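You operate a simulated robot arm through the tools that you are given. There is no shell and no other tool.

You are at the controls of a simulated two-armed robot. One attempt, no reset.

JOB
Gauge the red and blue pads and lay the less worn one in the caliper.
Fine: the red pad waits in the gauge; the more worn one goes in the white tag tray; the third pad stays.

It is judged by the outcome, as a careful person would: the job done as asked, and still so three seconds after it is handed in. It fails if anything else is knocked over, pushed out of place, dropped, spilled or broken.

ROBOT AND FRAMES
Two 7-joint arms with two-finger parallel grippers on one trunk that stands fixed in place. Base frame: the origin is at the foot of the trunk, x ahead of it, y to its left, z up. Units: mm, rad, N and s.
The left shoulder is at [50, 177, 1204], the right one opposite. With the tool pointing down near the work surface each hand reaches from about 220 to 700 mm from the base axis, measured 20 degrees to its own side. Payload 3.43 kg a hand.
The TCP of each hand is the grasp point between the finger pads, 34 mm short of the fingertips. In the tool frame z runs along the fingers and y along their closing line. The gripper opens to 128 mm. The fingers are 24 mm wide and 12 mm thick; the gripper's body (48 by 130 mm) begins 96 mm behind the TCP.
Orientation is that of the tool frame in the base frame, as a unit quaternion [w, x, y, z]. With the fingers straight down and closing along the base's y, the tool's x points along the base's -x, its y along +y and its z along -z.

CONTROLS
- The arms move only by the tool step_arm. It takes "left_moves", "right_moves" or both (then of equal length, played together; a hand with none holds still); each is a list of rows, each a list of 3 entries, a list of its own where there are three numbers: the shift along the tool's x, y, z in units of 50 mm (1.0 is 50 mm), then the turn, a rotation vector about the tool's x, y, z in units of 6 degrees (1.0 is 6 degrees), then the gripper command, from -1 (shut) to 1 (fully open), values between in proportion. In form: [[[x, y, z], [ax, ay, az], fingers], ...]. A call has 1 to 20 rows; each row shifts and turns the commanded pose from where the row before left it, along the tool's axes as they then stand. A call with a number of a shift or a turn outside -1 to 1 is refused whole. Rows are played at 5 a second. More than 50 mm and 0.15 rad between two rows, or a gripper value outside its range, and nothing of the call is played. Where a pose cannot be reached the arm comes as near as it can. A force on the tool above 40 N (or 10 N above the force at the start of the call, whichever is more), or a blocked arm, ends the call early, and 0.2 s more pass. The fingers move at their own pace (about 108 mm/s each) and stop on an object; they squeeze with about 22 N. The grip force told is the motor's: it shows also when the fingers shut on nothing. Time passes only in rows, and 0.2 s behind the last, so rows that do not move let the fingers close. The reply holds the time, the measured pose of the TCP, the force on the tool along the base axes, the opening and the grip force, in the units named above and with some noise, with the torque about the TCP (base axes, N m) and any sound that the robot's microphone picked up.
- Cameras (640 x 400 px; columns grow to the right, rows downward): "scene" is now at [154.5, 33.6, 1375.8]; the picture's right is [0.38, -0.93, 0.00], its down [-0.46, -0.19, -0.87] and it looks along [0.81, 0.33, -0.49] (base axes); focal length 226 px, centre (320, 200). "left" rides on the left gripper at [76, 11, -160] in its tool frame; the picture's right is [-0.15, 0.99, 0.00], its down [-0.88, -0.13, -0.46] and it looks along [-0.45, -0.07, 0.89] (tool axes); focal length 234 px, centre (320, 200). "right" rides on the right gripper at [76, -11, -160] in its tool frame; the picture's right is [0.15, 0.99, 0.00], its down [-0.88, 0.13, -0.46] and it looks along [-0.45, 0.07, 0.89] (tool axes); focal length 234 px, centre (320, 200). There is no depth. A picture from a camera that has moved, and an enlarged one, comes with that camera's place and axes in the base frame and with its lens.
- snapshot(camera): a new picture of that camera. No time passes.
- raise_lower(by): slides the trunk up (or, below 0, down) by that many mm; the arms and the scene camera ride with it, the base frame stays. It gives what a move gives, with no picture.
- head_to(pan, tilt): turns the head with the scene camera to pan (to the left, within 1.396 rad either way) and tilt (down, from -0.506 to 1.204), counted from straight ahead of the robot. It gives what a move gives.
- zoom(camera, box): a new picture of the part [left, top, right, bottom] of that camera's present view, enlarged. No time passes.
- sign_off(): hands the job in; it is judged then, once.

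Places have to be worked out from the pictures, the camera data and where the tool is seen. Open the grippers and draw the arms clear of the work before you hand the job in, unless the task says otherwise.

The tools are called after "Emit:" as name(argument=value, ...) on one line, values as JSON. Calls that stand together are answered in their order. step_arm: Moves the arms, as the interface text tells. Its arguments: {"type":"object","properties":{"left_moves":{"type":"array"},"right_moves":{"type":"array"}},"required":[]} The other tools are called the same way: raise_lower (by) slides the trunk up or down; head_to (pan, tilt) turns the head that bears the scene camera; snapshot (camera) takes a picture; zoom (camera, box) takes an enlarged picture of a part of a camera's view; sign_off () hands the job in.

At the start:

```text
clock: 0.0
left_tcp_pos: [360.9, 482.1, 1204.6]
left_orientation: [0.0, 0.0, 1.0, 0.0]
left_ft_force: [-0.2, 0.0, 0.7]
left_ft_torque: [0.0, 0.02, -0.02]
left_opening: 127.9
left_grip_force: 0.1
right_tcp_pos: [371.9, 12.0, 1254.7]
right_orientation: [0.0, 0.0, 1.0, -0.001]
right_ft_force: [0.7, 0.3, 0.1]
right_ft_torque: [0.0, 0.0, 0.0]
right_opening: 127.9
right_grip_force: 0.0
trunk travel left (down, up): [-375.0, 26.0]
head pan, tilt: [0.384, 0.517]
```

scene: 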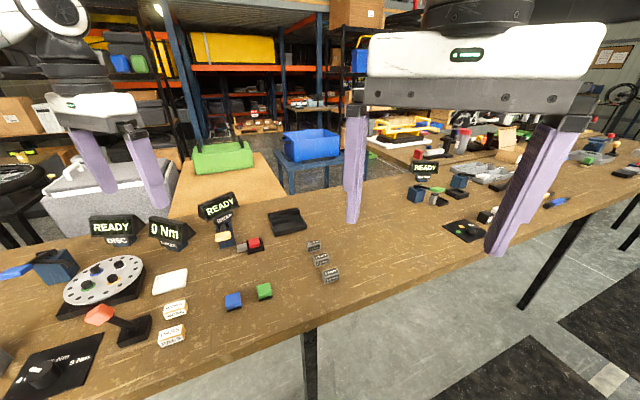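
right: 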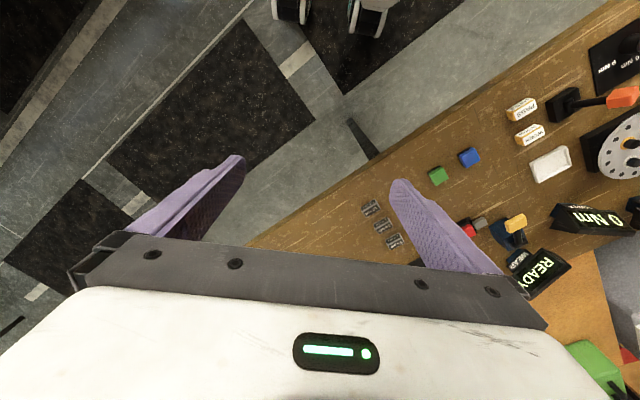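
left: 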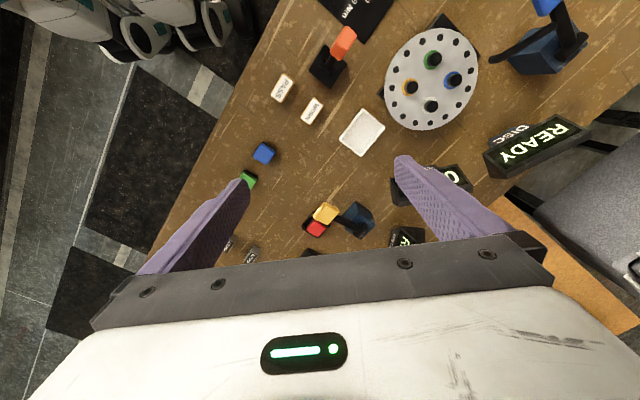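

I'll first look closely at the bench: the pads, the gauge, the caliper and the tray.

Emit:
zoom(camera="scene", box=[140, 180, 360, 350])

Emit:
zoom(camera="left", box=[220, 0, 600, 260])

Emit:
zoom(camera="right", box=[340, 60, 640, 290])

Emit:
zoom(camera="scene", box=[0, 180, 220, 400])

Emit:
zoom(camera="scene", box=[370, 120, 640, 260])

```text
2.35 times, centred on (250, 265) of scene
camera zoom: at [154.5, 33.6, 1375.8], right [0.38, -0.93, 0.0], down [-0.46, -0.19, -0.87], along [0.81, 0.33, -0.49], focal length 532 px, centre (485, 47)
```

zoom: 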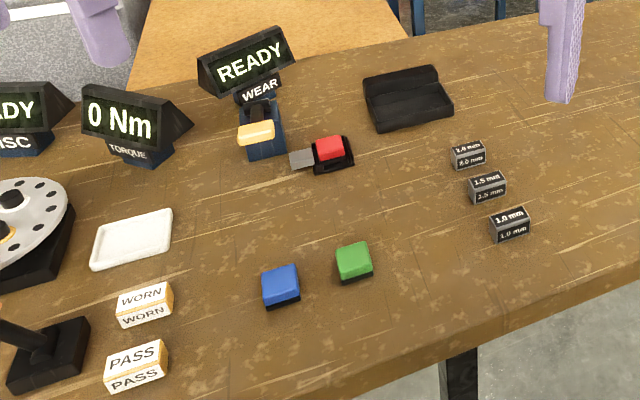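

```text
1.54 times, centred on (410, 130) of left
camera zoom: at [286.6, 493.8, 1364.7], right [0.15, 0.99, 0.0], down [0.88, -0.13, 0.46], along [0.45, -0.07, -0.89], focal length 360 px, centre (182, 308)
```

zoom: 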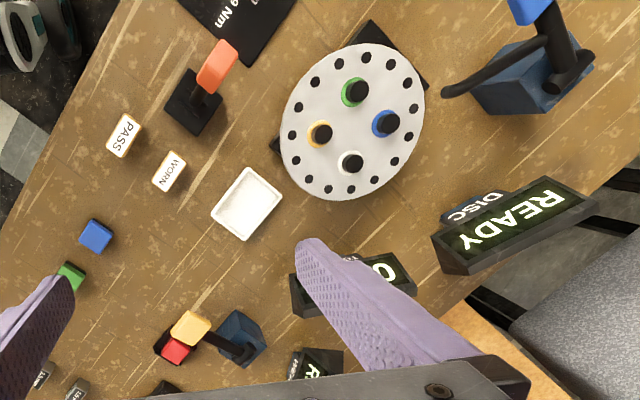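

```text
1.74 times, centred on (490, 175) of right
camera zoom: at [296.9, 0.0, 1414.3], right [-0.15, 0.99, 0.0], down [0.88, 0.13, 0.46], along [0.45, 0.07, -0.89], focal length 407 px, centre (24, 244)
```

zoom: 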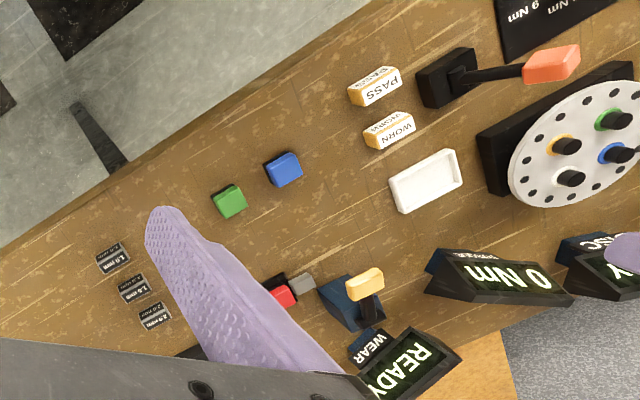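

```text
1.82 times, centred on (110, 290) of scene
camera zoom: at [154.5, 33.6, 1375.8], right [0.38, -0.93, 0.0], down [-0.46, -0.19, -0.87], along [0.81, 0.33, -0.49], focal length 411 px, centre (702, 36)
```

zoom: 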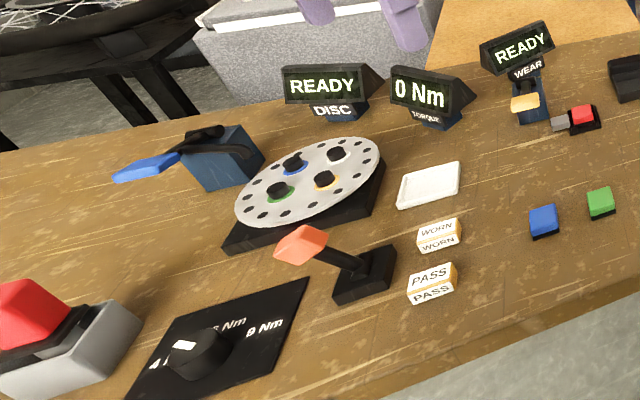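

```text
2.37 times, centred on (505, 190) of scene
camera zoom: at [154.5, 33.6, 1375.8], right [0.38, -0.93, 0.0], down [-0.46, -0.19, -0.87], along [0.81, 0.33, -0.49], focal length 536 px, centre (-118, 224)
```

zoom: 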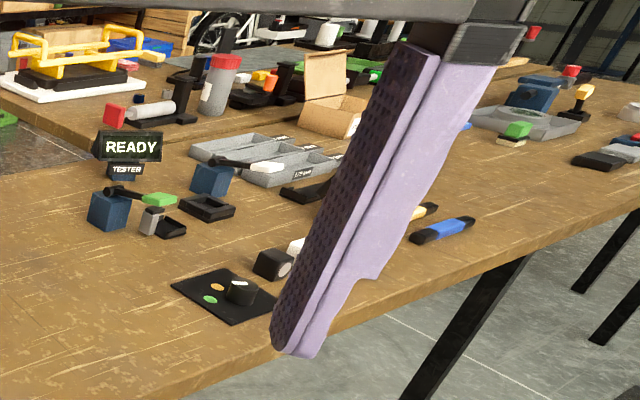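

The red pad sits in the WEAR gauge at about (593, 440), with a lever and display behind it. Blue is at about (402, 360) and green is next to it. A black two-level holder, possibly the caliper, is further out. I'll move the left hand forward for a closer look, staying high.

Emit:
step_arm(left_moves=[[[-0.8, -0.16, 0.2], [0, 0, 0], 1], [[-0.8, -0.16, 0.2], [0, 0, 0], 1], [[-0.8, -0.16, 0.2], [0, 0, 0], 1], [[-0.8, -0.16, 0.2], [0, 0, 0], 1], [[0, 0, 0], [0, 0, 0], 1]])

Emit:
snapshot(camera="left")

Emit:
snapshot(camera="scene")

```text
clock: 1.2
left_tcp_pos: [520.9, 450.4, 1167.4]
left_orientation: [0.001, 0.0, 1.0, 0.0]
left_ft_force: [-0.8, -0.4, 1.1]
left_ft_torque: [0.01, 0.01, -0.01]
left_opening: 127.9
left_grip_force: 0.1
right_tcp_pos: [372.5, 12.4, 1254.7]
right_orientation: [0.0, 0.0, 1.0, 0.001]
right_ft_force: [0.2, -0.7, 0.4]
right_ft_torque: [-0.02, -0.01, 0.01]
right_opening: 128.3
right_grip_force: 0.0
trunk travel left (down, up): [-375.0, 26.0]
head pan, tilt: [0.384, 0.517]
```

```text
taken
camera left: at [445.6, 461.5, 1326.4], right [0.15, 0.99, 0.0], down [0.88, -0.13, 0.46], along [0.45, -0.07, -0.89], focal length 234 px, centre (320, 200)
```

left: 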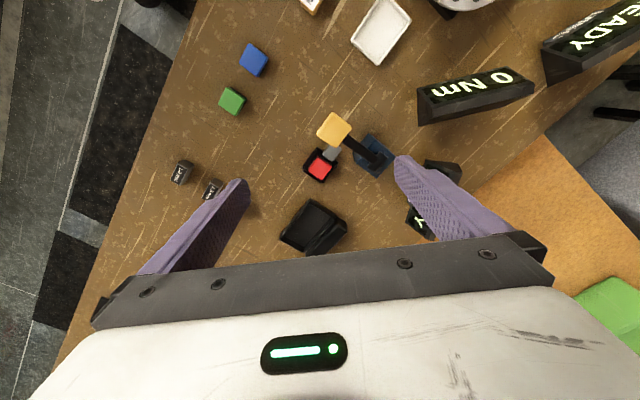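

```text
taken
camera scene: at [153.9, 33.7, 1376.0], right [0.38, -0.93, 0.0], down [-0.46, -0.19, -0.87], along [0.81, 0.33, -0.49], focal length 226 px, centre (320, 200)
```

scene: 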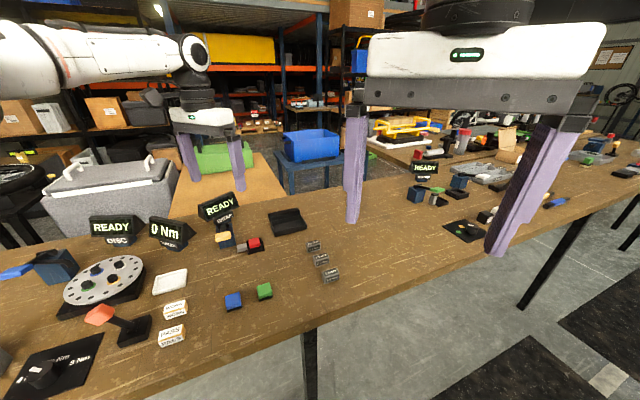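

Emit:
zoom(camera="left", box=[250, 80, 450, 260])

Emit:
zoom(camera="scene", box=[190, 180, 320, 270])

```text
2.22 times, centred on (350, 170) of left
camera zoom: at [445.6, 461.5, 1326.4], right [0.15, 0.99, 0.0], down [0.88, -0.13, 0.46], along [0.45, -0.07, -0.89], focal length 520 px, centre (253, 267)
```

zoom: 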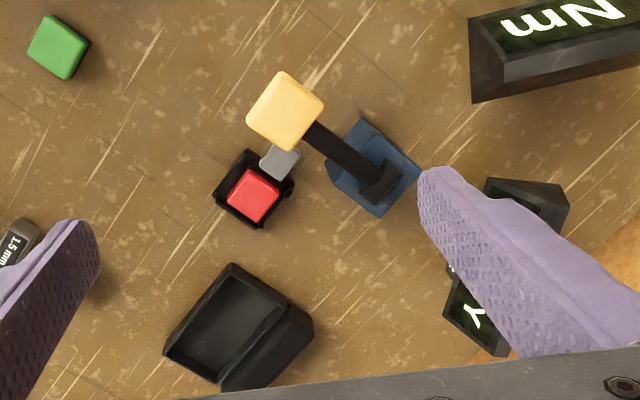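

```text
4.44 times, centred on (255, 225) of scene
camera zoom: at [153.9, 33.7, 1376.0], right [0.38, -0.93, 0.0], down [-0.46, -0.19, -0.87], along [0.81, 0.33, -0.49], focal length 1004 px, centre (609, 89)
```

zoom: 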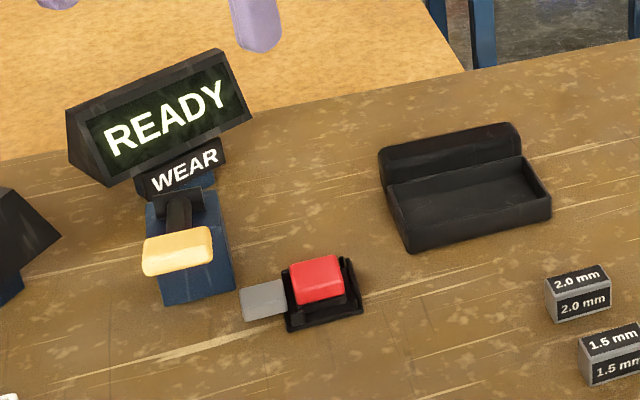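

The caliper looks like the black open holder at about (722, 391). The gauge lever has a yellow paddle at about (512, 472, 976). I'll shut the left fingers and bring them just above the paddle.

Emit:
step_arm(left_moves=[[[0.18, 0.44, 0.2], [0, 0, 0], -1], [[0, 0, 0.6], [0, 0, 0], -1], [[0, 0, 0.6], [0, 0, 0], -1], [[0, 0, 0.6], [0, 0, 0], -1], [[0, 0, 0.5], [0, 0, 0], -1], [[0, 0, 0], [0, 0, 0], -1]])

Emit:
snapshot(camera="left")

Emit:
zoom(camera="scene", box=[140, 150, 340, 275])

Emit:
snapshot(camera="right")

```text
clock: 2.6
left_tcp_pos: [513.7, 472.1, 1039.9]
left_orientation: [0.0, -0.001, 1.0, 0.0]
left_ft_force: [0.3, 0.2, -0.4]
left_ft_torque: [0.01, -0.02, 0.0]
left_opening: 0.0
left_grip_force: 21.9
right_tcp_pos: [372.3, 11.0, 1253.3]
right_orientation: [0.0, 0.0, 1.0, 0.0]
right_ft_force: [-0.3, -0.2, -0.4]
right_ft_torque: [0.0, 0.0, 0.01]
right_opening: 127.7
right_grip_force: 0.0
trunk travel left (down, up): [-375.0, 26.0]
head pan, tilt: [0.384, 0.517]
```

```text
taken
camera left: at [438.1, 484.6, 1200.6], right [0.15, 0.99, 0.0], down [0.88, -0.13, 0.46], along [0.45, -0.07, -0.89], focal length 234 px, centre (320, 200)
```

left: 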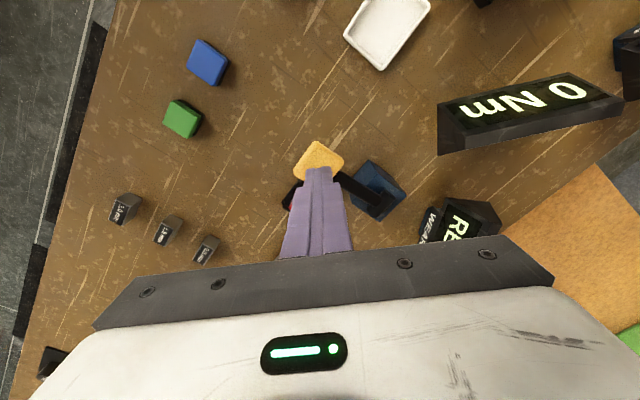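

```text
3.20 times, centred on (240, 212) of scene
camera zoom: at [154.4, 33.5, 1375.9], right [0.38, -0.93, 0.0], down [-0.46, -0.19, -0.87], along [0.81, 0.33, -0.49], focal length 723 px, centre (576, 160)
```

zoom: 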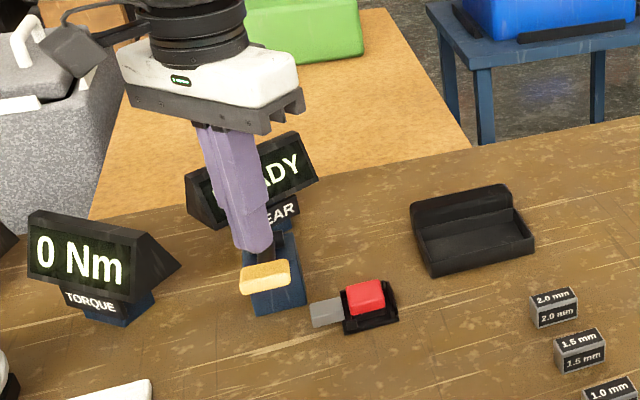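

```text
taken
camera right: at [296.8, -0.2, 1414.4], right [-0.15, 0.99, 0.0], down [0.88, 0.13, 0.46], along [0.45, 0.07, -0.89], focal length 234 px, centre (320, 200)
```

right: 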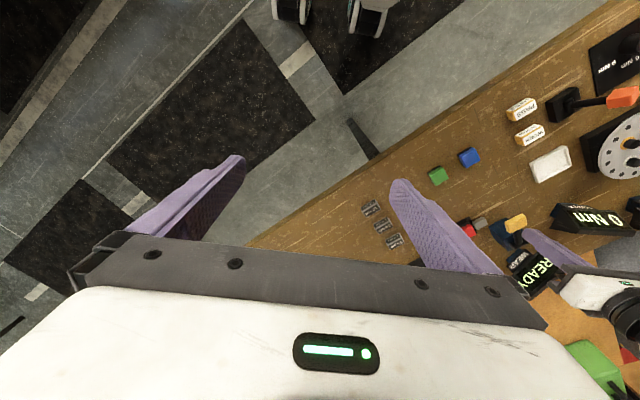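

The fingertips are about 25 mm above the paddle, and both the scene and right cameras can see the display. I'll press down in small steps and watch the force.

Emit:
step_arm(left_moves=[[[0.08, 0.04, 0.2], [0, 0, 0], -1], [[0, 0, 0.2], [0, 0, 0], -1], [[0, 0, 0.2], [0, 0, 0], -1], [[0, 0, 0.2], [0, 0, 0], -1]])

Emit:
zoom(camera="scene", box=[140, 150, 340, 275])

Emit:
zoom(camera="right", box=[440, 160, 640, 310])

```text
clock: 3.6
left_tcp_pos: [508.0, 473.9, 1001.4]
left_orientation: [0.0, -0.001, 1.0, 0.0]
left_ft_force: [-0.6, 0.1, 0.7]
left_ft_torque: [-0.01, 0.0, 0.01]
left_opening: 0.0
left_grip_force: 21.7
right_tcp_pos: [373.0, 12.5, 1254.2]
right_orientation: [0.0, 0.0, 1.0, -0.001]
right_ft_force: [0.7, -0.1, 0.1]
right_ft_torque: [0.03, 0.03, -0.03]
right_opening: 128.1
right_grip_force: 0.1
trunk travel left (down, up): [-375.0, 26.0]
head pan, tilt: [0.384, 0.517]
```

```text
3.20 times, centred on (240, 212) of scene
camera zoom: at [154.5, 33.6, 1375.9], right [0.38, -0.93, 0.0], down [-0.46, -0.19, -0.87], along [0.81, 0.33, -0.49], focal length 723 px, centre (576, 160)
```

zoom: 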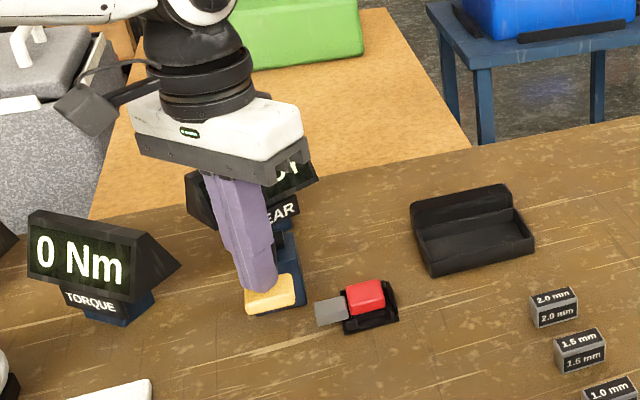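

```text
2.67 times, centred on (540, 235) of right
camera zoom: at [296.9, 0.0, 1414.3], right [-0.15, 0.99, 0.0], down [0.88, 0.13, 0.46], along [0.45, 0.07, -0.89], focal length 624 px, centre (-267, 107)
```

zoom: 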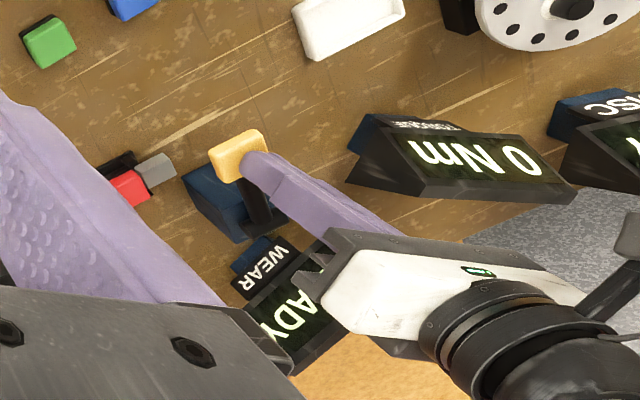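

The paddle has dropped a little with almost no force on the tool. I'll keep pressing.

Emit:
step_arm(left_moves=[[[0, 0, 0.2], [0, 0, 0], -1], [[0, 0, 0.2], [0, 0, 0], -1], [[0, 0, 0.2], [0, 0, 0], -1], [[0, 0, 0], [0, 0, 0], -1]])

Emit:
zoom(camera="scene", box=[140, 150, 340, 275])

Emit:
zoom(camera="right", box=[440, 160, 640, 310])

```text
clock: 4.6
left_tcp_pos: [509.5, 474.9, 973.3]
left_orientation: [0.004, 0.0, 1.0, 0.001]
left_ft_force: [-0.1, 2.9, 12.1]
left_ft_torque: [0.25, -0.13, 0.02]
left_opening: 0.1
left_grip_force: 21.4
right_tcp_pos: [371.2, 10.7, 1255.6]
right_orientation: [0.001, 0.0, 1.0, 0.001]
right_ft_force: [-1.4, -0.2, -0.7]
right_ft_torque: [0.02, -0.01, -0.01]
right_opening: 127.7
right_grip_force: 0.1
trunk travel left (down, up): [-375.0, 26.0]
head pan, tilt: [0.384, 0.517]
```

```text
3.20 times, centred on (240, 212) of scene
camera zoom: at [153.3, 32.9, 1376.2], right [0.38, -0.93, 0.0], down [-0.46, -0.18, -0.87], along [0.81, 0.33, -0.49], focal length 723 px, centre (576, 160)
```

zoom: 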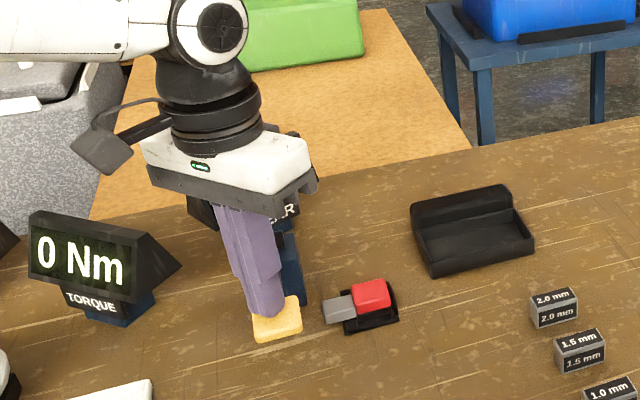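

```text
2.67 times, centred on (540, 235) of right
camera zoom: at [295.7, -0.7, 1414.8], right [-0.15, 0.99, 0.0], down [0.88, 0.13, 0.46], along [0.45, 0.07, -0.89], focal length 624 px, centre (-267, 107)
```

zoom: 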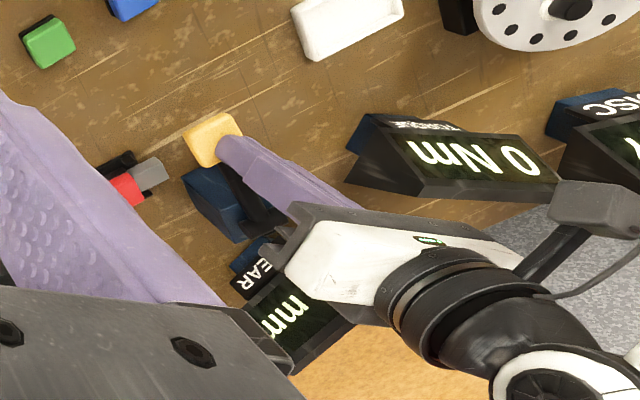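

The display now shows "mm" and the gray plunger has moved against the pad. I'll lift and see whether the reading stays.

Emit:
step_arm(left_moves=[[[0, 0, -0.4], [0, 0, 0], -1], [[0, 0, -0.8], [0, 0, 0], -1], [[0, 0, -1], [0, 0, 0], -1], [[0, 0, -1], [0, 0, 0], -1]])

Emit:
zoom(camera="scene", box=[140, 150, 340, 275])

Emit:
zoom(camera="right", box=[440, 160, 640, 310])

```text
clock: 5.6
left_tcp_pos: [507.8, 471.6, 1129.8]
left_orientation: [0.0, 0.0, 1.0, 0.0]
left_ft_force: [-0.2, 0.6, 0.4]
left_ft_torque: [0.0, -0.04, -0.03]
left_opening: 0.2
left_grip_force: 21.9
right_tcp_pos: [372.1, 10.5, 1254.1]
right_orientation: [0.0, 0.0, 1.0, 0.001]
right_ft_force: [-0.5, 0.5, 0.2]
right_ft_torque: [0.05, 0.01, 0.0]
right_opening: 127.9
right_grip_force: 0.0
trunk travel left (down, up): [-375.0, 26.0]
head pan, tilt: [0.384, 0.517]
```

```text
3.20 times, centred on (240, 212) of scene
camera zoom: at [154.2, 33.0, 1375.9], right [0.38, -0.93, 0.0], down [-0.46, -0.18, -0.87], along [0.81, 0.33, -0.49], focal length 723 px, centre (576, 160)
```

zoom: 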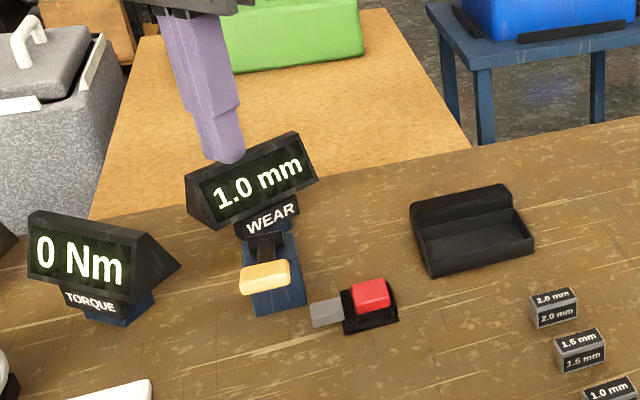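

```text
2.67 times, centred on (540, 235) of right
camera zoom: at [296.6, -0.6, 1414.4], right [-0.15, 0.99, 0.0], down [0.88, 0.13, 0.46], along [0.45, 0.07, -0.89], focal length 624 px, centre (-267, 107)
```

zoom: 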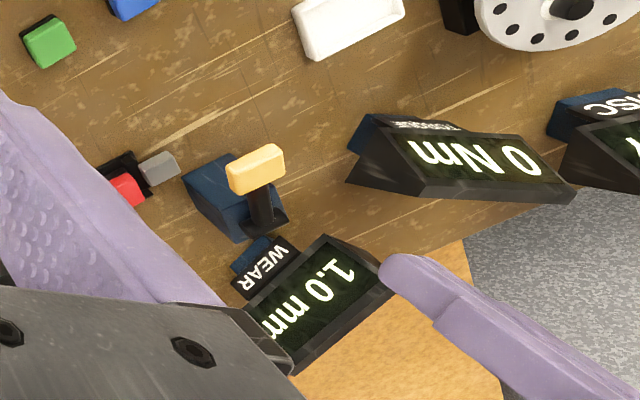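

Red reads 1.0 mm on the WEAR gauge. Next I'll look at the cup and the red pad up close so I can plan the grasp.

Emit:
step_arm(left_moves=[[[-0.24, -0.64, 0], [0, 0, 0], 1], [[0, 0, 0.5], [0, 0, 0], 1], [[0, 0, 0.5], [0, 0, 0], 1], [[0, 0, 0], [0, 0, 0], 1]])

Emit:
zoom(camera="left", box=[240, 100, 440, 240])

Emit:
snapshot(camera="left")

Emit:
zoom(camera="scene", box=[225, 220, 285, 260])

Emit:
zoom(camera="scene", box=[210, 270, 290, 320])

```text
clock: 6.6
left_tcp_pos: [521.4, 441.1, 1080.2]
left_orientation: [0.0, -0.001, 1.0, 0.0]
left_ft_force: [-0.2, -1.0, 0.5]
left_ft_torque: [0.01, 0.03, -0.02]
left_opening: 128.1
left_grip_force: 0.0
right_tcp_pos: [372.1, 13.0, 1254.3]
right_orientation: [0.0, 0.0, 1.0, 0.0]
right_ft_force: [-0.6, 0.6, 0.6]
right_ft_torque: [-0.01, -0.03, 0.0]
right_opening: 127.9
right_grip_force: 0.0
trunk travel left (down, up): [-375.0, 26.0]
head pan, tilt: [0.384, 0.517]
```

```text
2.86 times, centred on (340, 170) of left
camera zoom: at [446.3, 453.2, 1238.4], right [0.15, 0.99, 0.0], down [0.88, -0.13, 0.46], along [0.45, -0.07, -0.89], focal length 669 px, centre (263, 286)
```

zoom: 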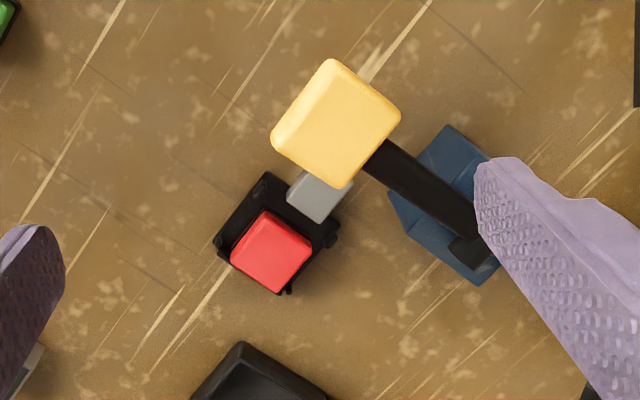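

```text
taken
camera left: at [446.3, 453.2, 1238.4], right [0.15, 0.99, 0.0], down [0.88, -0.13, 0.46], along [0.45, -0.07, -0.89], focal length 234 px, centre (320, 200)
```

left: 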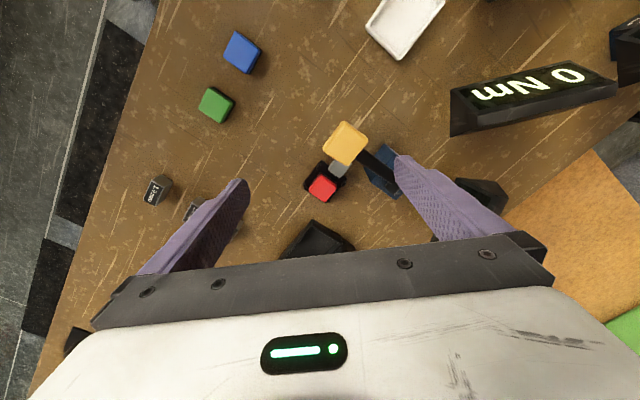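

```text
10.00 times, centred on (255, 240) of scene
camera zoom: at [154.3, 33.8, 1375.9], right [0.38, -0.93, 0.0], down [-0.46, -0.19, -0.87], along [0.81, 0.33, -0.49], focal length 2259 px, centre (970, -200)
```

zoom: 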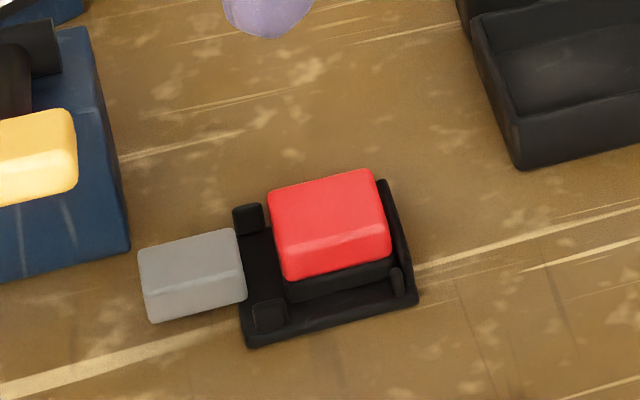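

```text
8.00 times, centred on (250, 295) of scene
camera zoom: at [154.3, 33.8, 1375.9], right [0.38, -0.93, 0.0], down [-0.46, -0.19, -0.87], along [0.81, 0.33, -0.49], focal length 1807 px, centre (880, -560)
```

zoom: 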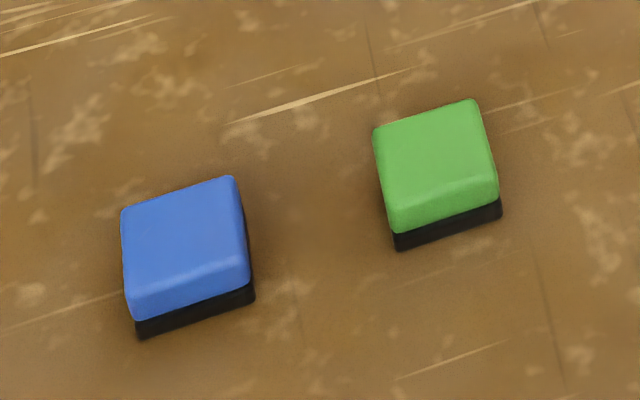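

Red sits between corner posts and a back stop, and is about 32 mm square and turned roughly 45°. The two faces across the plunger axis are open for the fingers. I'll go over it, turn the hand to match, and check alignment from above.

Emit:
step_arm(left_moves=[[[-0.73, -0.05, 0], [0, 0, 0], 0.2], [[-0.73, -0.05, 0], [0, 0, 0], 0.2], [[0, 0, 0.05], [0, 0, 0.9], 0.2], [[0, 0, 0.05], [0, 0, 0.9], 0.2], [[0, 0, 0.05], [0, 0, 0.9], 0.2], [[0, 0, 0.05], [0, 0, 0.9], 0.2], [[0, 0, 0.05], [0, 0, 0.9], 0.2], [[0, 0, 0.05], [0, 0, 0.9], 0.2], [[0, 0, 0.05], [0, 0, 0.9], 0.2], [[0, 0, 0.05], [0, 0, 0.9], 0.2], [[0, 0, 0], [0, 0, 0], 0.2]])

Emit:
snapshot(camera="left")

Emit:
zoom(camera="left", box=[240, 70, 400, 210])

Emit:
snapshot(camera="scene")

```text
clock: 9.0
left_tcp_pos: [594.2, 437.3, 1060.4]
left_orientation: [0.0, 0.369, 0.93, 0.0]
left_ft_force: [0.3, 0.6, -0.2]
left_ft_torque: [-0.02, -0.03, 0.01]
left_opening: 76.6
left_grip_force: 0.1
right_tcp_pos: [372.5, 10.6, 1255.5]
right_orientation: [0.001, 0.0, 1.0, 0.0]
right_ft_force: [-0.4, -0.8, 0.1]
right_ft_torque: [0.03, 0.01, 0.01]
right_opening: 128.0
right_grip_force: 0.0
trunk travel left (down, up): [-375.0, 26.0]
head pan, tilt: [0.384, 0.517]
```

```text
taken
camera left: at [547.1, 497.6, 1219.9], right [0.78, 0.62, 0.0], down [0.55, -0.7, 0.46], along [0.28, -0.36, -0.89], focal length 234 px, centre (320, 200)
```

left: 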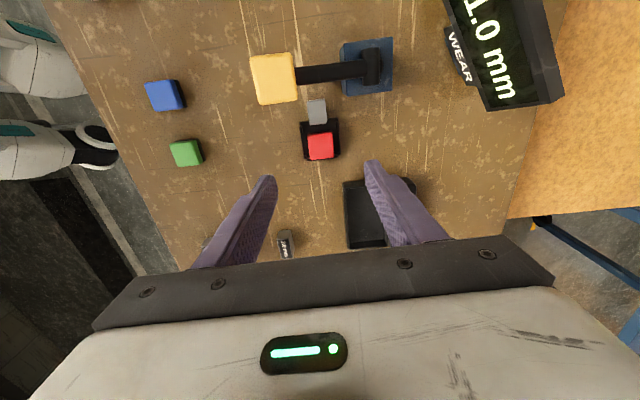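

```text
2.86 times, centred on (320, 140) of left
camera zoom: at [547.1, 497.6, 1219.9], right [0.78, 0.62, 0.0], down [0.55, -0.7, 0.46], along [0.28, -0.36, -0.89], focal length 669 px, centre (320, 371)
```

zoom: 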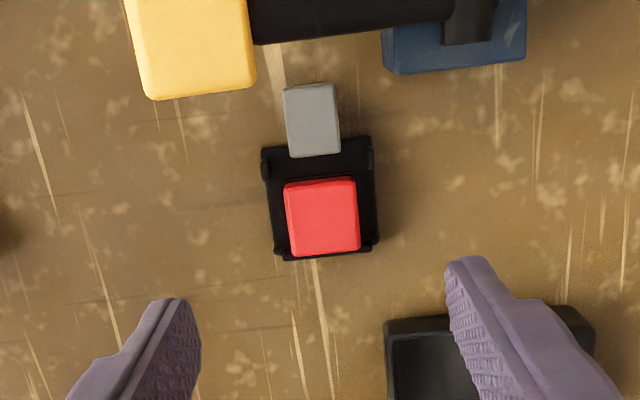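

```text
taken
camera scene: at [154.5, 33.6, 1375.8], right [0.38, -0.93, 0.0], down [-0.46, -0.19, -0.87], along [0.81, 0.33, -0.49], focal length 226 px, centre (320, 200)
```

scene: 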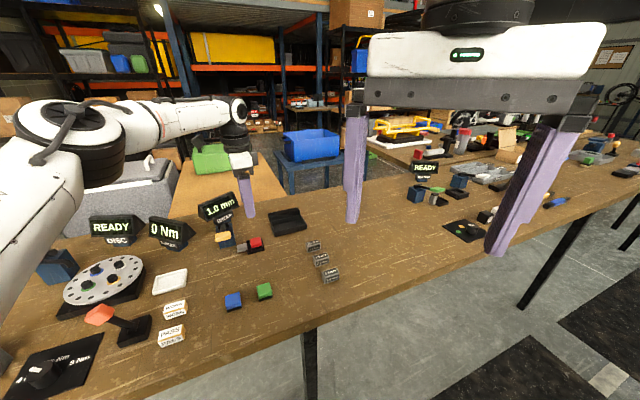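

The pad is turned about 3.5° from the tool and is about 3 mm ahead of it. I'll correct both and descend part way.

Emit:
step_arm(left_moves=[[[-0.05, 0.01, 0], [0, 0, 0.58], 0.2], [[0, 0, 0.6], [0, 0, 0], 0.2], [[0, 0, 0.6], [0, 0, 0], 0.2], [[0, 0, 0.6], [0, 0, 0], 0.2], [[0, 0, 0.4], [0, 0, 0], 0.2], [[0, 0, 0], [0, 0, 0], 0.2]])

Emit:
zoom(camera="left", box=[240, 70, 400, 210])

Emit:
zoom(camera="scene", box=[205, 210, 295, 265])

```text
clock: 10.4
left_tcp_pos: [580.5, 434.4, 953.0]
left_orientation: [0.002, 0.395, 0.919, 0.001]
left_ft_force: [0.3, 0.2, -0.5]
left_ft_torque: [0.0, -0.03, -0.02]
left_opening: 76.4
left_grip_force: 0.1
left hand out of reach, approached as far as the arm can: row 4, 5
right_tcp_pos: [373.4, 11.0, 1253.1]
right_orientation: [0.001, 0.001, 1.0, 0.0]
right_ft_force: [1.1, 0.0, -0.1]
right_ft_torque: [-0.01, -0.02, 0.01]
right_opening: 128.0
right_grip_force: 0.0
trunk travel left (down, up): [-375.0, 26.0]
head pan, tilt: [0.384, 0.517]
```

```text
2.86 times, centred on (320, 140) of left
camera zoom: at [536.6, 497.2, 1113.4], right [0.82, 0.57, 0.0], down [0.51, -0.73, 0.46], along [0.26, -0.37, -0.89], focal length 669 px, centre (320, 371)
```

zoom: 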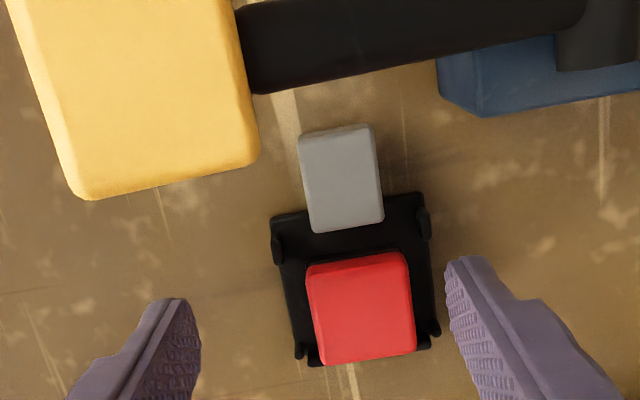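

```text
7.11 times, centred on (250, 238) of scene
camera zoom: at [154.5, 33.6, 1375.8], right [0.38, -0.93, 0.0], down [-0.46, -0.19, -0.87], along [0.81, 0.33, -0.49], focal length 1606 px, centre (818, -67)
```

zoom: 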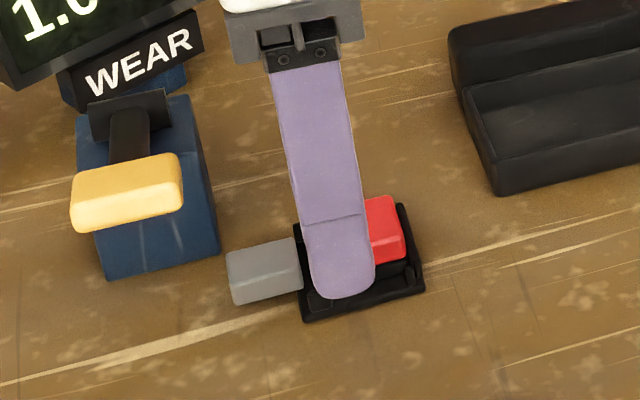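

The left hand ran out of reach low down at this distance. I'll raise it, then lower the trunk by 150 mm so the shoulder suits the work height.

Emit:
step_arm(left_moves=[[[0, 0, -0.8], [0, 0, 0], 0.2], [[0, 0, -0.8], [0, 0, 0], 0.2], [[0, 0, -0.8], [0, 0, 0], 0.2], [[0, 0, -0.8], [0, 0, 0], 0.2], [[0, 0, -0.4], [0, 0, 0], 0.2]])

Emit:
raise_lower(by=-150)

Emit:
snapshot(camera="scene")

Emit:
snapshot(camera="left")

```text
clock: 11.6
left_tcp_pos: [580.8, 434.7, 1134.7]
left_orientation: [0.0, 0.395, 0.919, 0.001]
left_ft_force: [0.7, 0.6, 0.6]
left_ft_torque: [0.01, 0.0, -0.01]
left_opening: 76.6
left_grip_force: 0.0
right_tcp_pos: [372.4, 10.7, 1254.2]
right_orientation: [0.0, 0.0, 1.0, 0.0]
right_ft_force: [0.0, 0.5, 0.8]
right_ft_torque: [-0.05, -0.02, -0.02]
right_opening: 128.2
right_grip_force: 0.1
trunk travel left (down, up): [-375.0, 26.0]
head pan, tilt: [0.384, 0.517]
```

```text
clock: 13.3
left_tcp_pos: [579.7, 434.5, 984.7]
left_orientation: [-0.001, 0.396, 0.918, 0.0]
left_ft_force: [0.0, 0.1, 0.1]
left_ft_torque: [0.03, -0.03, 0.06]
left_opening: 76.9
left_grip_force: 0.1
right_tcp_pos: [373.0, 11.2, 1104.5]
right_orientation: [0.0, 0.0, 1.0, 0.0]
right_ft_force: [1.0, -0.8, -0.2]
right_ft_torque: [0.03, 0.0, 0.01]
right_opening: 127.9
right_grip_force: 0.1
trunk travel left (down, up): [-225.0, 176.0]
head pan, tilt: [0.384, 0.517]
```

```text
taken
camera scene: at [154.3, 33.6, 1225.9], right [0.38, -0.93, 0.0], down [-0.46, -0.19, -0.87], along [0.81, 0.33, -0.49], focal length 226 px, centre (320, 200)
```

scene: 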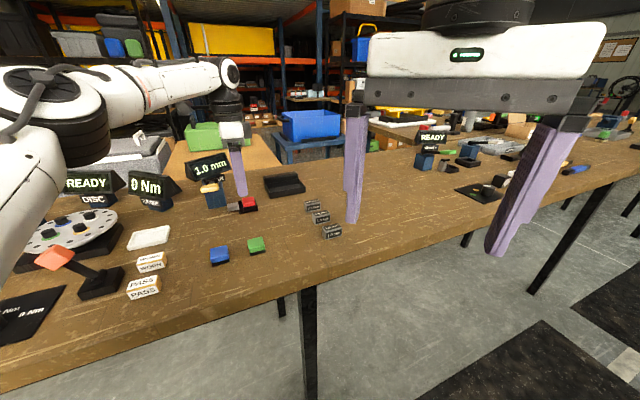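

```text
taken
camera left: at [537.7, 497.4, 1144.5], right [0.82, 0.57, 0.0], down [0.51, -0.73, 0.46], along [0.26, -0.37, -0.89], focal length 234 px, centre (320, 200)
```

left: 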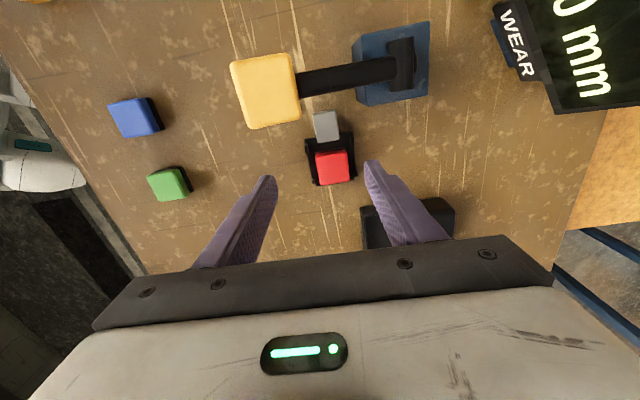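

Now I'll centre over the pad again and check alignment.

Emit:
step_arm(left_moves=[[[-0.19, 0.246, 0], [0, 0, 0], 0.2], [[0, 0, 0], [0, 0, 0], 0.2]])

Emit:
zoom(camera="left", box=[240, 70, 400, 210])

Emit:
zoom(camera="scene", box=[190, 140, 320, 230])

```text
clock: 13.9
left_tcp_pos: [591.8, 435.7, 984.0]
left_orientation: [0.002, 0.395, 0.919, 0.002]
left_ft_force: [0.2, 0.1, -0.4]
left_ft_torque: [0.01, 0.01, -0.01]
left_opening: 76.8
left_grip_force: 0.0
left hand out of reach, approached as far as the arm can: row 1
right_tcp_pos: [372.1, 11.7, 1105.2]
right_orientation: [0.001, 0.0, 1.0, 0.0]
right_ft_force: [0.4, -0.5, -0.6]
right_ft_torque: [0.01, 0.0, -0.02]
right_opening: 128.0
right_grip_force: 0.1
trunk travel left (down, up): [-225.0, 176.0]
head pan, tilt: [0.384, 0.517]
```

```text
2.86 times, centred on (320, 140) of left
camera zoom: at [547.7, 498.9, 1143.5], right [0.82, 0.57, 0.0], down [0.51, -0.73, 0.46], along [0.26, -0.37, -0.89], focal length 669 px, centre (320, 371)
```

zoom: 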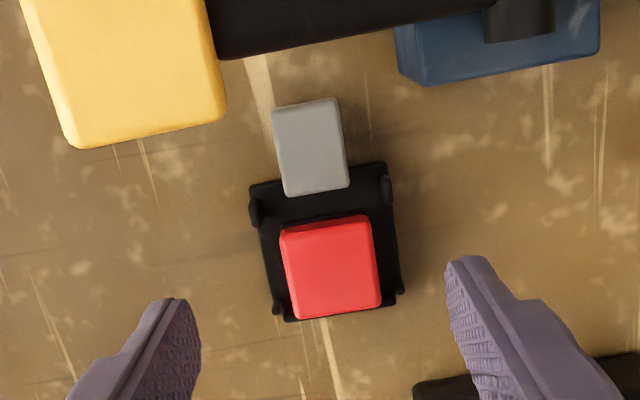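

```text
4.44 times, centred on (255, 185) of scene
camera zoom: at [154.6, 33.6, 1225.8], right [0.38, -0.93, 0.0], down [-0.46, -0.19, -0.87], along [0.81, 0.33, -0.49], focal length 1004 px, centre (609, 267)
```

zoom: 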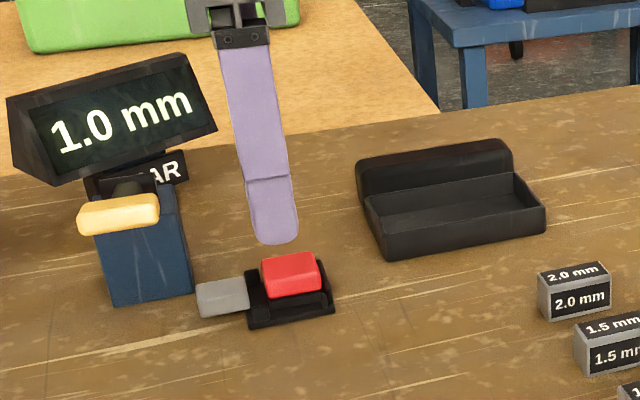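

The pad is now aligned to the tool within about 3 mm, but the reach is marginal. I'll tilt the fingers 12° forward about the closing axis to bring the wrist inboard, recentre, and lower to just above the pad.

Emit:
step_arm(left_moves=[[[0.072, 0.068, 0], [0, 0, 0], 0.0], [[0, 0, 0], [0, -1, 0], 0.0], [[0, 0, 0], [0, -1, 0], 0.0], [[0.1, 0, 0.48], [0, 0, 0], 0.0], [[0, 0, 0], [0, 0, 0], 0.0]])

Emit:
zoom(camera="left", box=[240, 70, 400, 210])

Emit:
zoom(camera="scene", box=[190, 140, 320, 230])

```text
clock: 15.2
left_tcp_pos: [591.9, 439.6, 958.7]
left_orientation: [0.097, 0.393, 0.913, -0.042]
left_ft_force: [0.6, 0.1, -0.1]
left_ft_torque: [-0.01, 0.01, -0.02]
left_opening: 64.2
left_grip_force: 0.0
right_tcp_pos: [372.0, 11.6, 1105.1]
right_orientation: [0.0, 0.0, 1.0, 0.0]
right_ft_force: [-0.1, 0.4, 0.1]
right_ft_torque: [-0.01, -0.01, -0.01]
right_opening: 128.1
right_grip_force: 0.1
trunk travel left (down, up): [-225.0, 176.0]
head pan, tilt: [0.384, 0.517]
```

```text
2.86 times, centred on (320, 140) of left
camera zoom: at [527.0, 526.3, 1099.5], right [0.82, 0.58, 0.03], down [0.43, -0.65, 0.63], along [0.38, -0.5, -0.78], focal length 669 px, centre (320, 371)
```

zoom: 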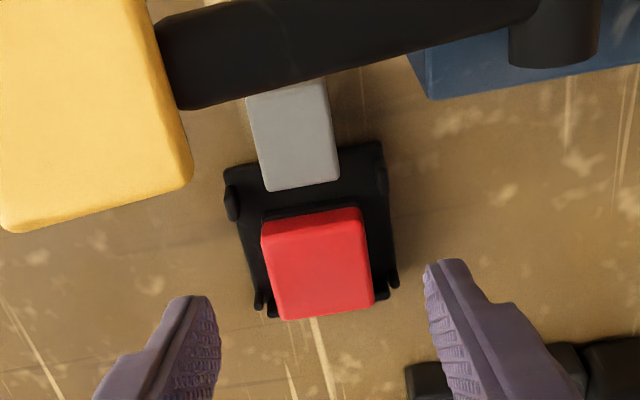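

```text
4.44 times, centred on (255, 185) of scene
camera zoom: at [154.5, 33.6, 1225.9], right [0.38, -0.93, 0.0], down [-0.46, -0.19, -0.87], along [0.81, 0.33, -0.49], focal length 1004 px, centre (609, 267)
```

zoom: 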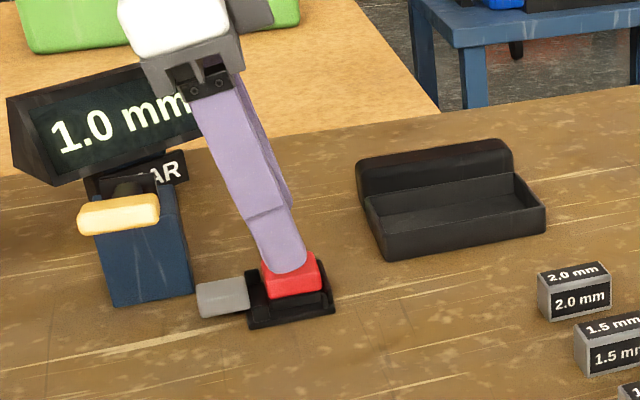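

The hand is within about 1 mm of centre across the closing line and 2 mm along it. I'll descend so the tips overlap the red part of the pad, then close gently.

Emit:
step_arm(left_moves=[[[0.089, 0.006, 0.32], [0, 0, 0], 0.0], [[0.089, 0.006, 0.32], [0, 0, 0], 0.0], [[0, 0, 0], [0, 0, 0], 0.0]])

Emit:
zoom(camera="left", box=[240, 70, 400, 210])

Emit:
zoom(camera="scene", box=[210, 160, 290, 220])

```text
clock: 15.9
left_tcp_pos: [590.4, 442.6, 924.0]
left_orientation: [0.095, 0.393, 0.914, -0.041]
left_ft_force: [0.6, 1.0, -0.2]
left_ft_torque: [-0.01, -0.03, 0.04]
left_opening: 63.8
left_grip_force: 0.1
right_tcp_pos: [372.1, 11.2, 1104.9]
right_orientation: [0.0, 0.001, 1.0, 0.0]
right_ft_force: [0.3, -0.6, -0.6]
right_ft_torque: [0.04, 0.02, 0.04]
right_opening: 128.0
right_grip_force: 0.1
trunk travel left (down, up): [-225.0, 176.0]
head pan, tilt: [0.384, 0.517]
```

```text
2.86 times, centred on (320, 140) of left
camera zoom: at [524.9, 528.4, 1065.2], right [0.82, 0.58, 0.03], down [0.43, -0.65, 0.63], along [0.38, -0.5, -0.78], focal length 669 px, centre (320, 371)
```

zoom: 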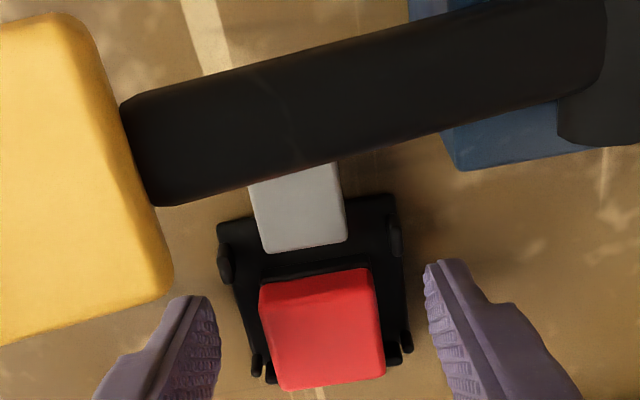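

```text
6.67 times, centred on (250, 190) of scene
camera zoom: at [154.5, 33.6, 1225.9], right [0.38, -0.93, 0.0], down [-0.46, -0.19, -0.87], along [0.81, 0.33, -0.49], focal length 1506 px, centre (787, 267)
```

zoom: 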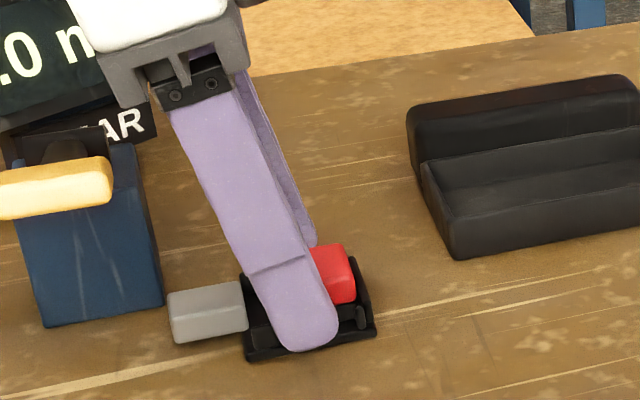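

The pad is centred on the tool axis with about 14 mm of finger overlap. I'll raise 3 mm to clear the corner posts and close.

Emit:
step_arm(left_moves=[[[-0.012, 0.01, -0.06], [0, 0, 0], 0.0], [[0, 0, 0], [0, 0, 0], -0.3], [[0, 0, 0], [0, 0, 0], -0.5], [[0, 0, 0], [0, 0, 0], -1], [[0, 0, 0], [0, 0, 0], -1]])

Emit:
zoom(camera="left", box=[240, 70, 400, 210])

Emit:
zoom(camera="scene", box=[210, 160, 290, 220])

```text
clock: 17.1
left_tcp_pos: [590.9, 442.9, 928.3]
left_orientation: [0.095, 0.394, 0.913, -0.042]
left_ft_force: [0.0, -1.2, -0.2]
left_ft_torque: [-0.03, -0.01, -0.03]
left_opening: 33.3
left_grip_force: 22.0
right_tcp_pos: [373.0, 11.5, 1104.6]
right_orientation: [0.0, 0.001, 1.0, 0.0]
right_ft_force: [0.0, 0.2, 0.1]
right_ft_torque: [-0.01, 0.02, -0.01]
right_opening: 128.0
right_grip_force: 0.0
trunk travel left (down, up): [-225.0, 176.0]
head pan, tilt: [0.384, 0.517]
```

```text
2.86 times, centred on (320, 140) of left
camera zoom: at [525.6, 528.6, 1068.6], right [0.82, 0.58, 0.03], down [0.43, -0.65, 0.63], along [0.38, -0.5, -0.78], focal length 669 px, centre (320, 371)
```

zoom: 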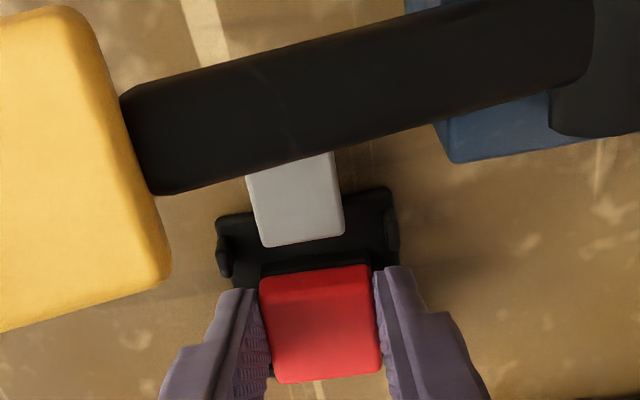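

```text
6.67 times, centred on (250, 190) of scene
camera zoom: at [154.5, 33.7, 1225.8], right [0.38, -0.93, 0.0], down [-0.46, -0.19, -0.87], along [0.81, 0.33, -0.49], focal length 1506 px, centre (787, 267)
```

zoom: 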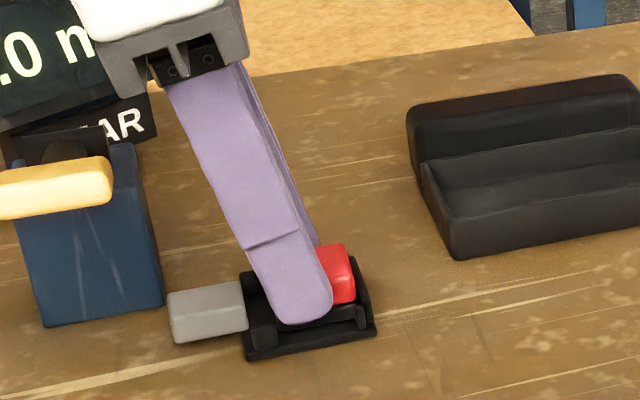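

Red is held at 33.3 mm. I'll lift it straight up and carry it toward a clear spot at about (500, 380), between the gauge and the other pads.

Emit:
step_arm(left_moves=[[[-0.06, 0, -0.29], [0, 0, 0], -1], [[-0.125, 0, -0.587], [0, 0, 0], -1], [[-0.06, 0, -0.29], [0, 0, 0], -1], [[0.164, -0.72, -0.035], [0, 0, 0], -1], [[0.164, -0.72, -0.035], [0, 0, 0], -1], [[0.164, -0.72, -0.035], [0, 0, 0], -1], [[0, 0, 0], [0, 0, 0], -1]])

Emit:
snapshot(camera="left")

Emit:
zoom(camera="scene", box=[160, 130, 340, 280])

```text
clock: 18.8
left_tcp_pos: [494.0, 388.2, 984.8]
left_orientation: [0.095, 0.394, 0.913, -0.041]
left_ft_force: [0.4, -0.3, 0.4]
left_ft_torque: [0.01, 0.0, 0.02]
left_opening: 33.2
left_grip_force: 21.3
right_tcp_pos: [372.9, 11.3, 1105.1]
right_orientation: [0.001, 0.001, 1.0, -0.001]
right_ft_force: [-0.5, 0.0, -0.2]
right_ft_torque: [-0.02, 0.03, -0.01]
right_opening: 128.0
right_grip_force: 0.3
trunk travel left (down, up): [-225.0, 176.0]
head pan, tilt: [0.384, 0.517]
```

```text
taken
camera left: at [428.5, 474.0, 1125.6], right [0.82, 0.58, 0.03], down [0.43, -0.65, 0.63], along [0.38, -0.5, -0.78], focal length 234 px, centre (320, 200)
```

left: 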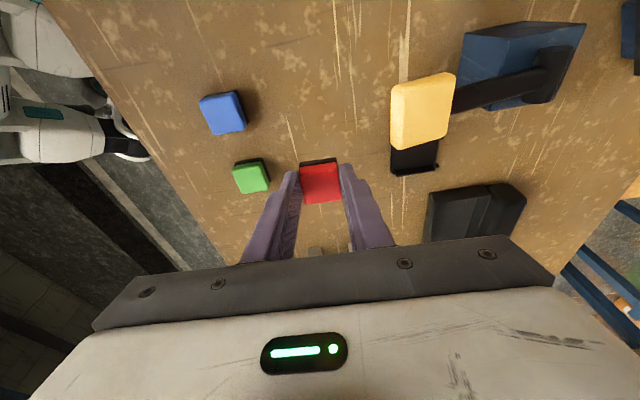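

```text
2.67 times, centred on (250, 205) of scene
camera zoom: at [154.4, 33.7, 1225.8], right [0.38, -0.93, 0.0], down [-0.46, -0.19, -0.87], along [0.81, 0.33, -0.49], focal length 602 px, centre (507, 187)
```

zoom: 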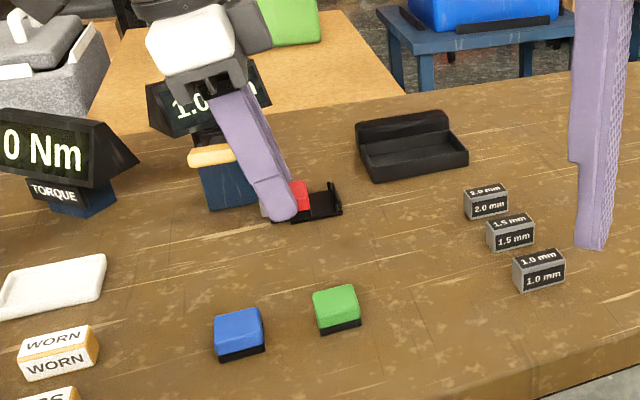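

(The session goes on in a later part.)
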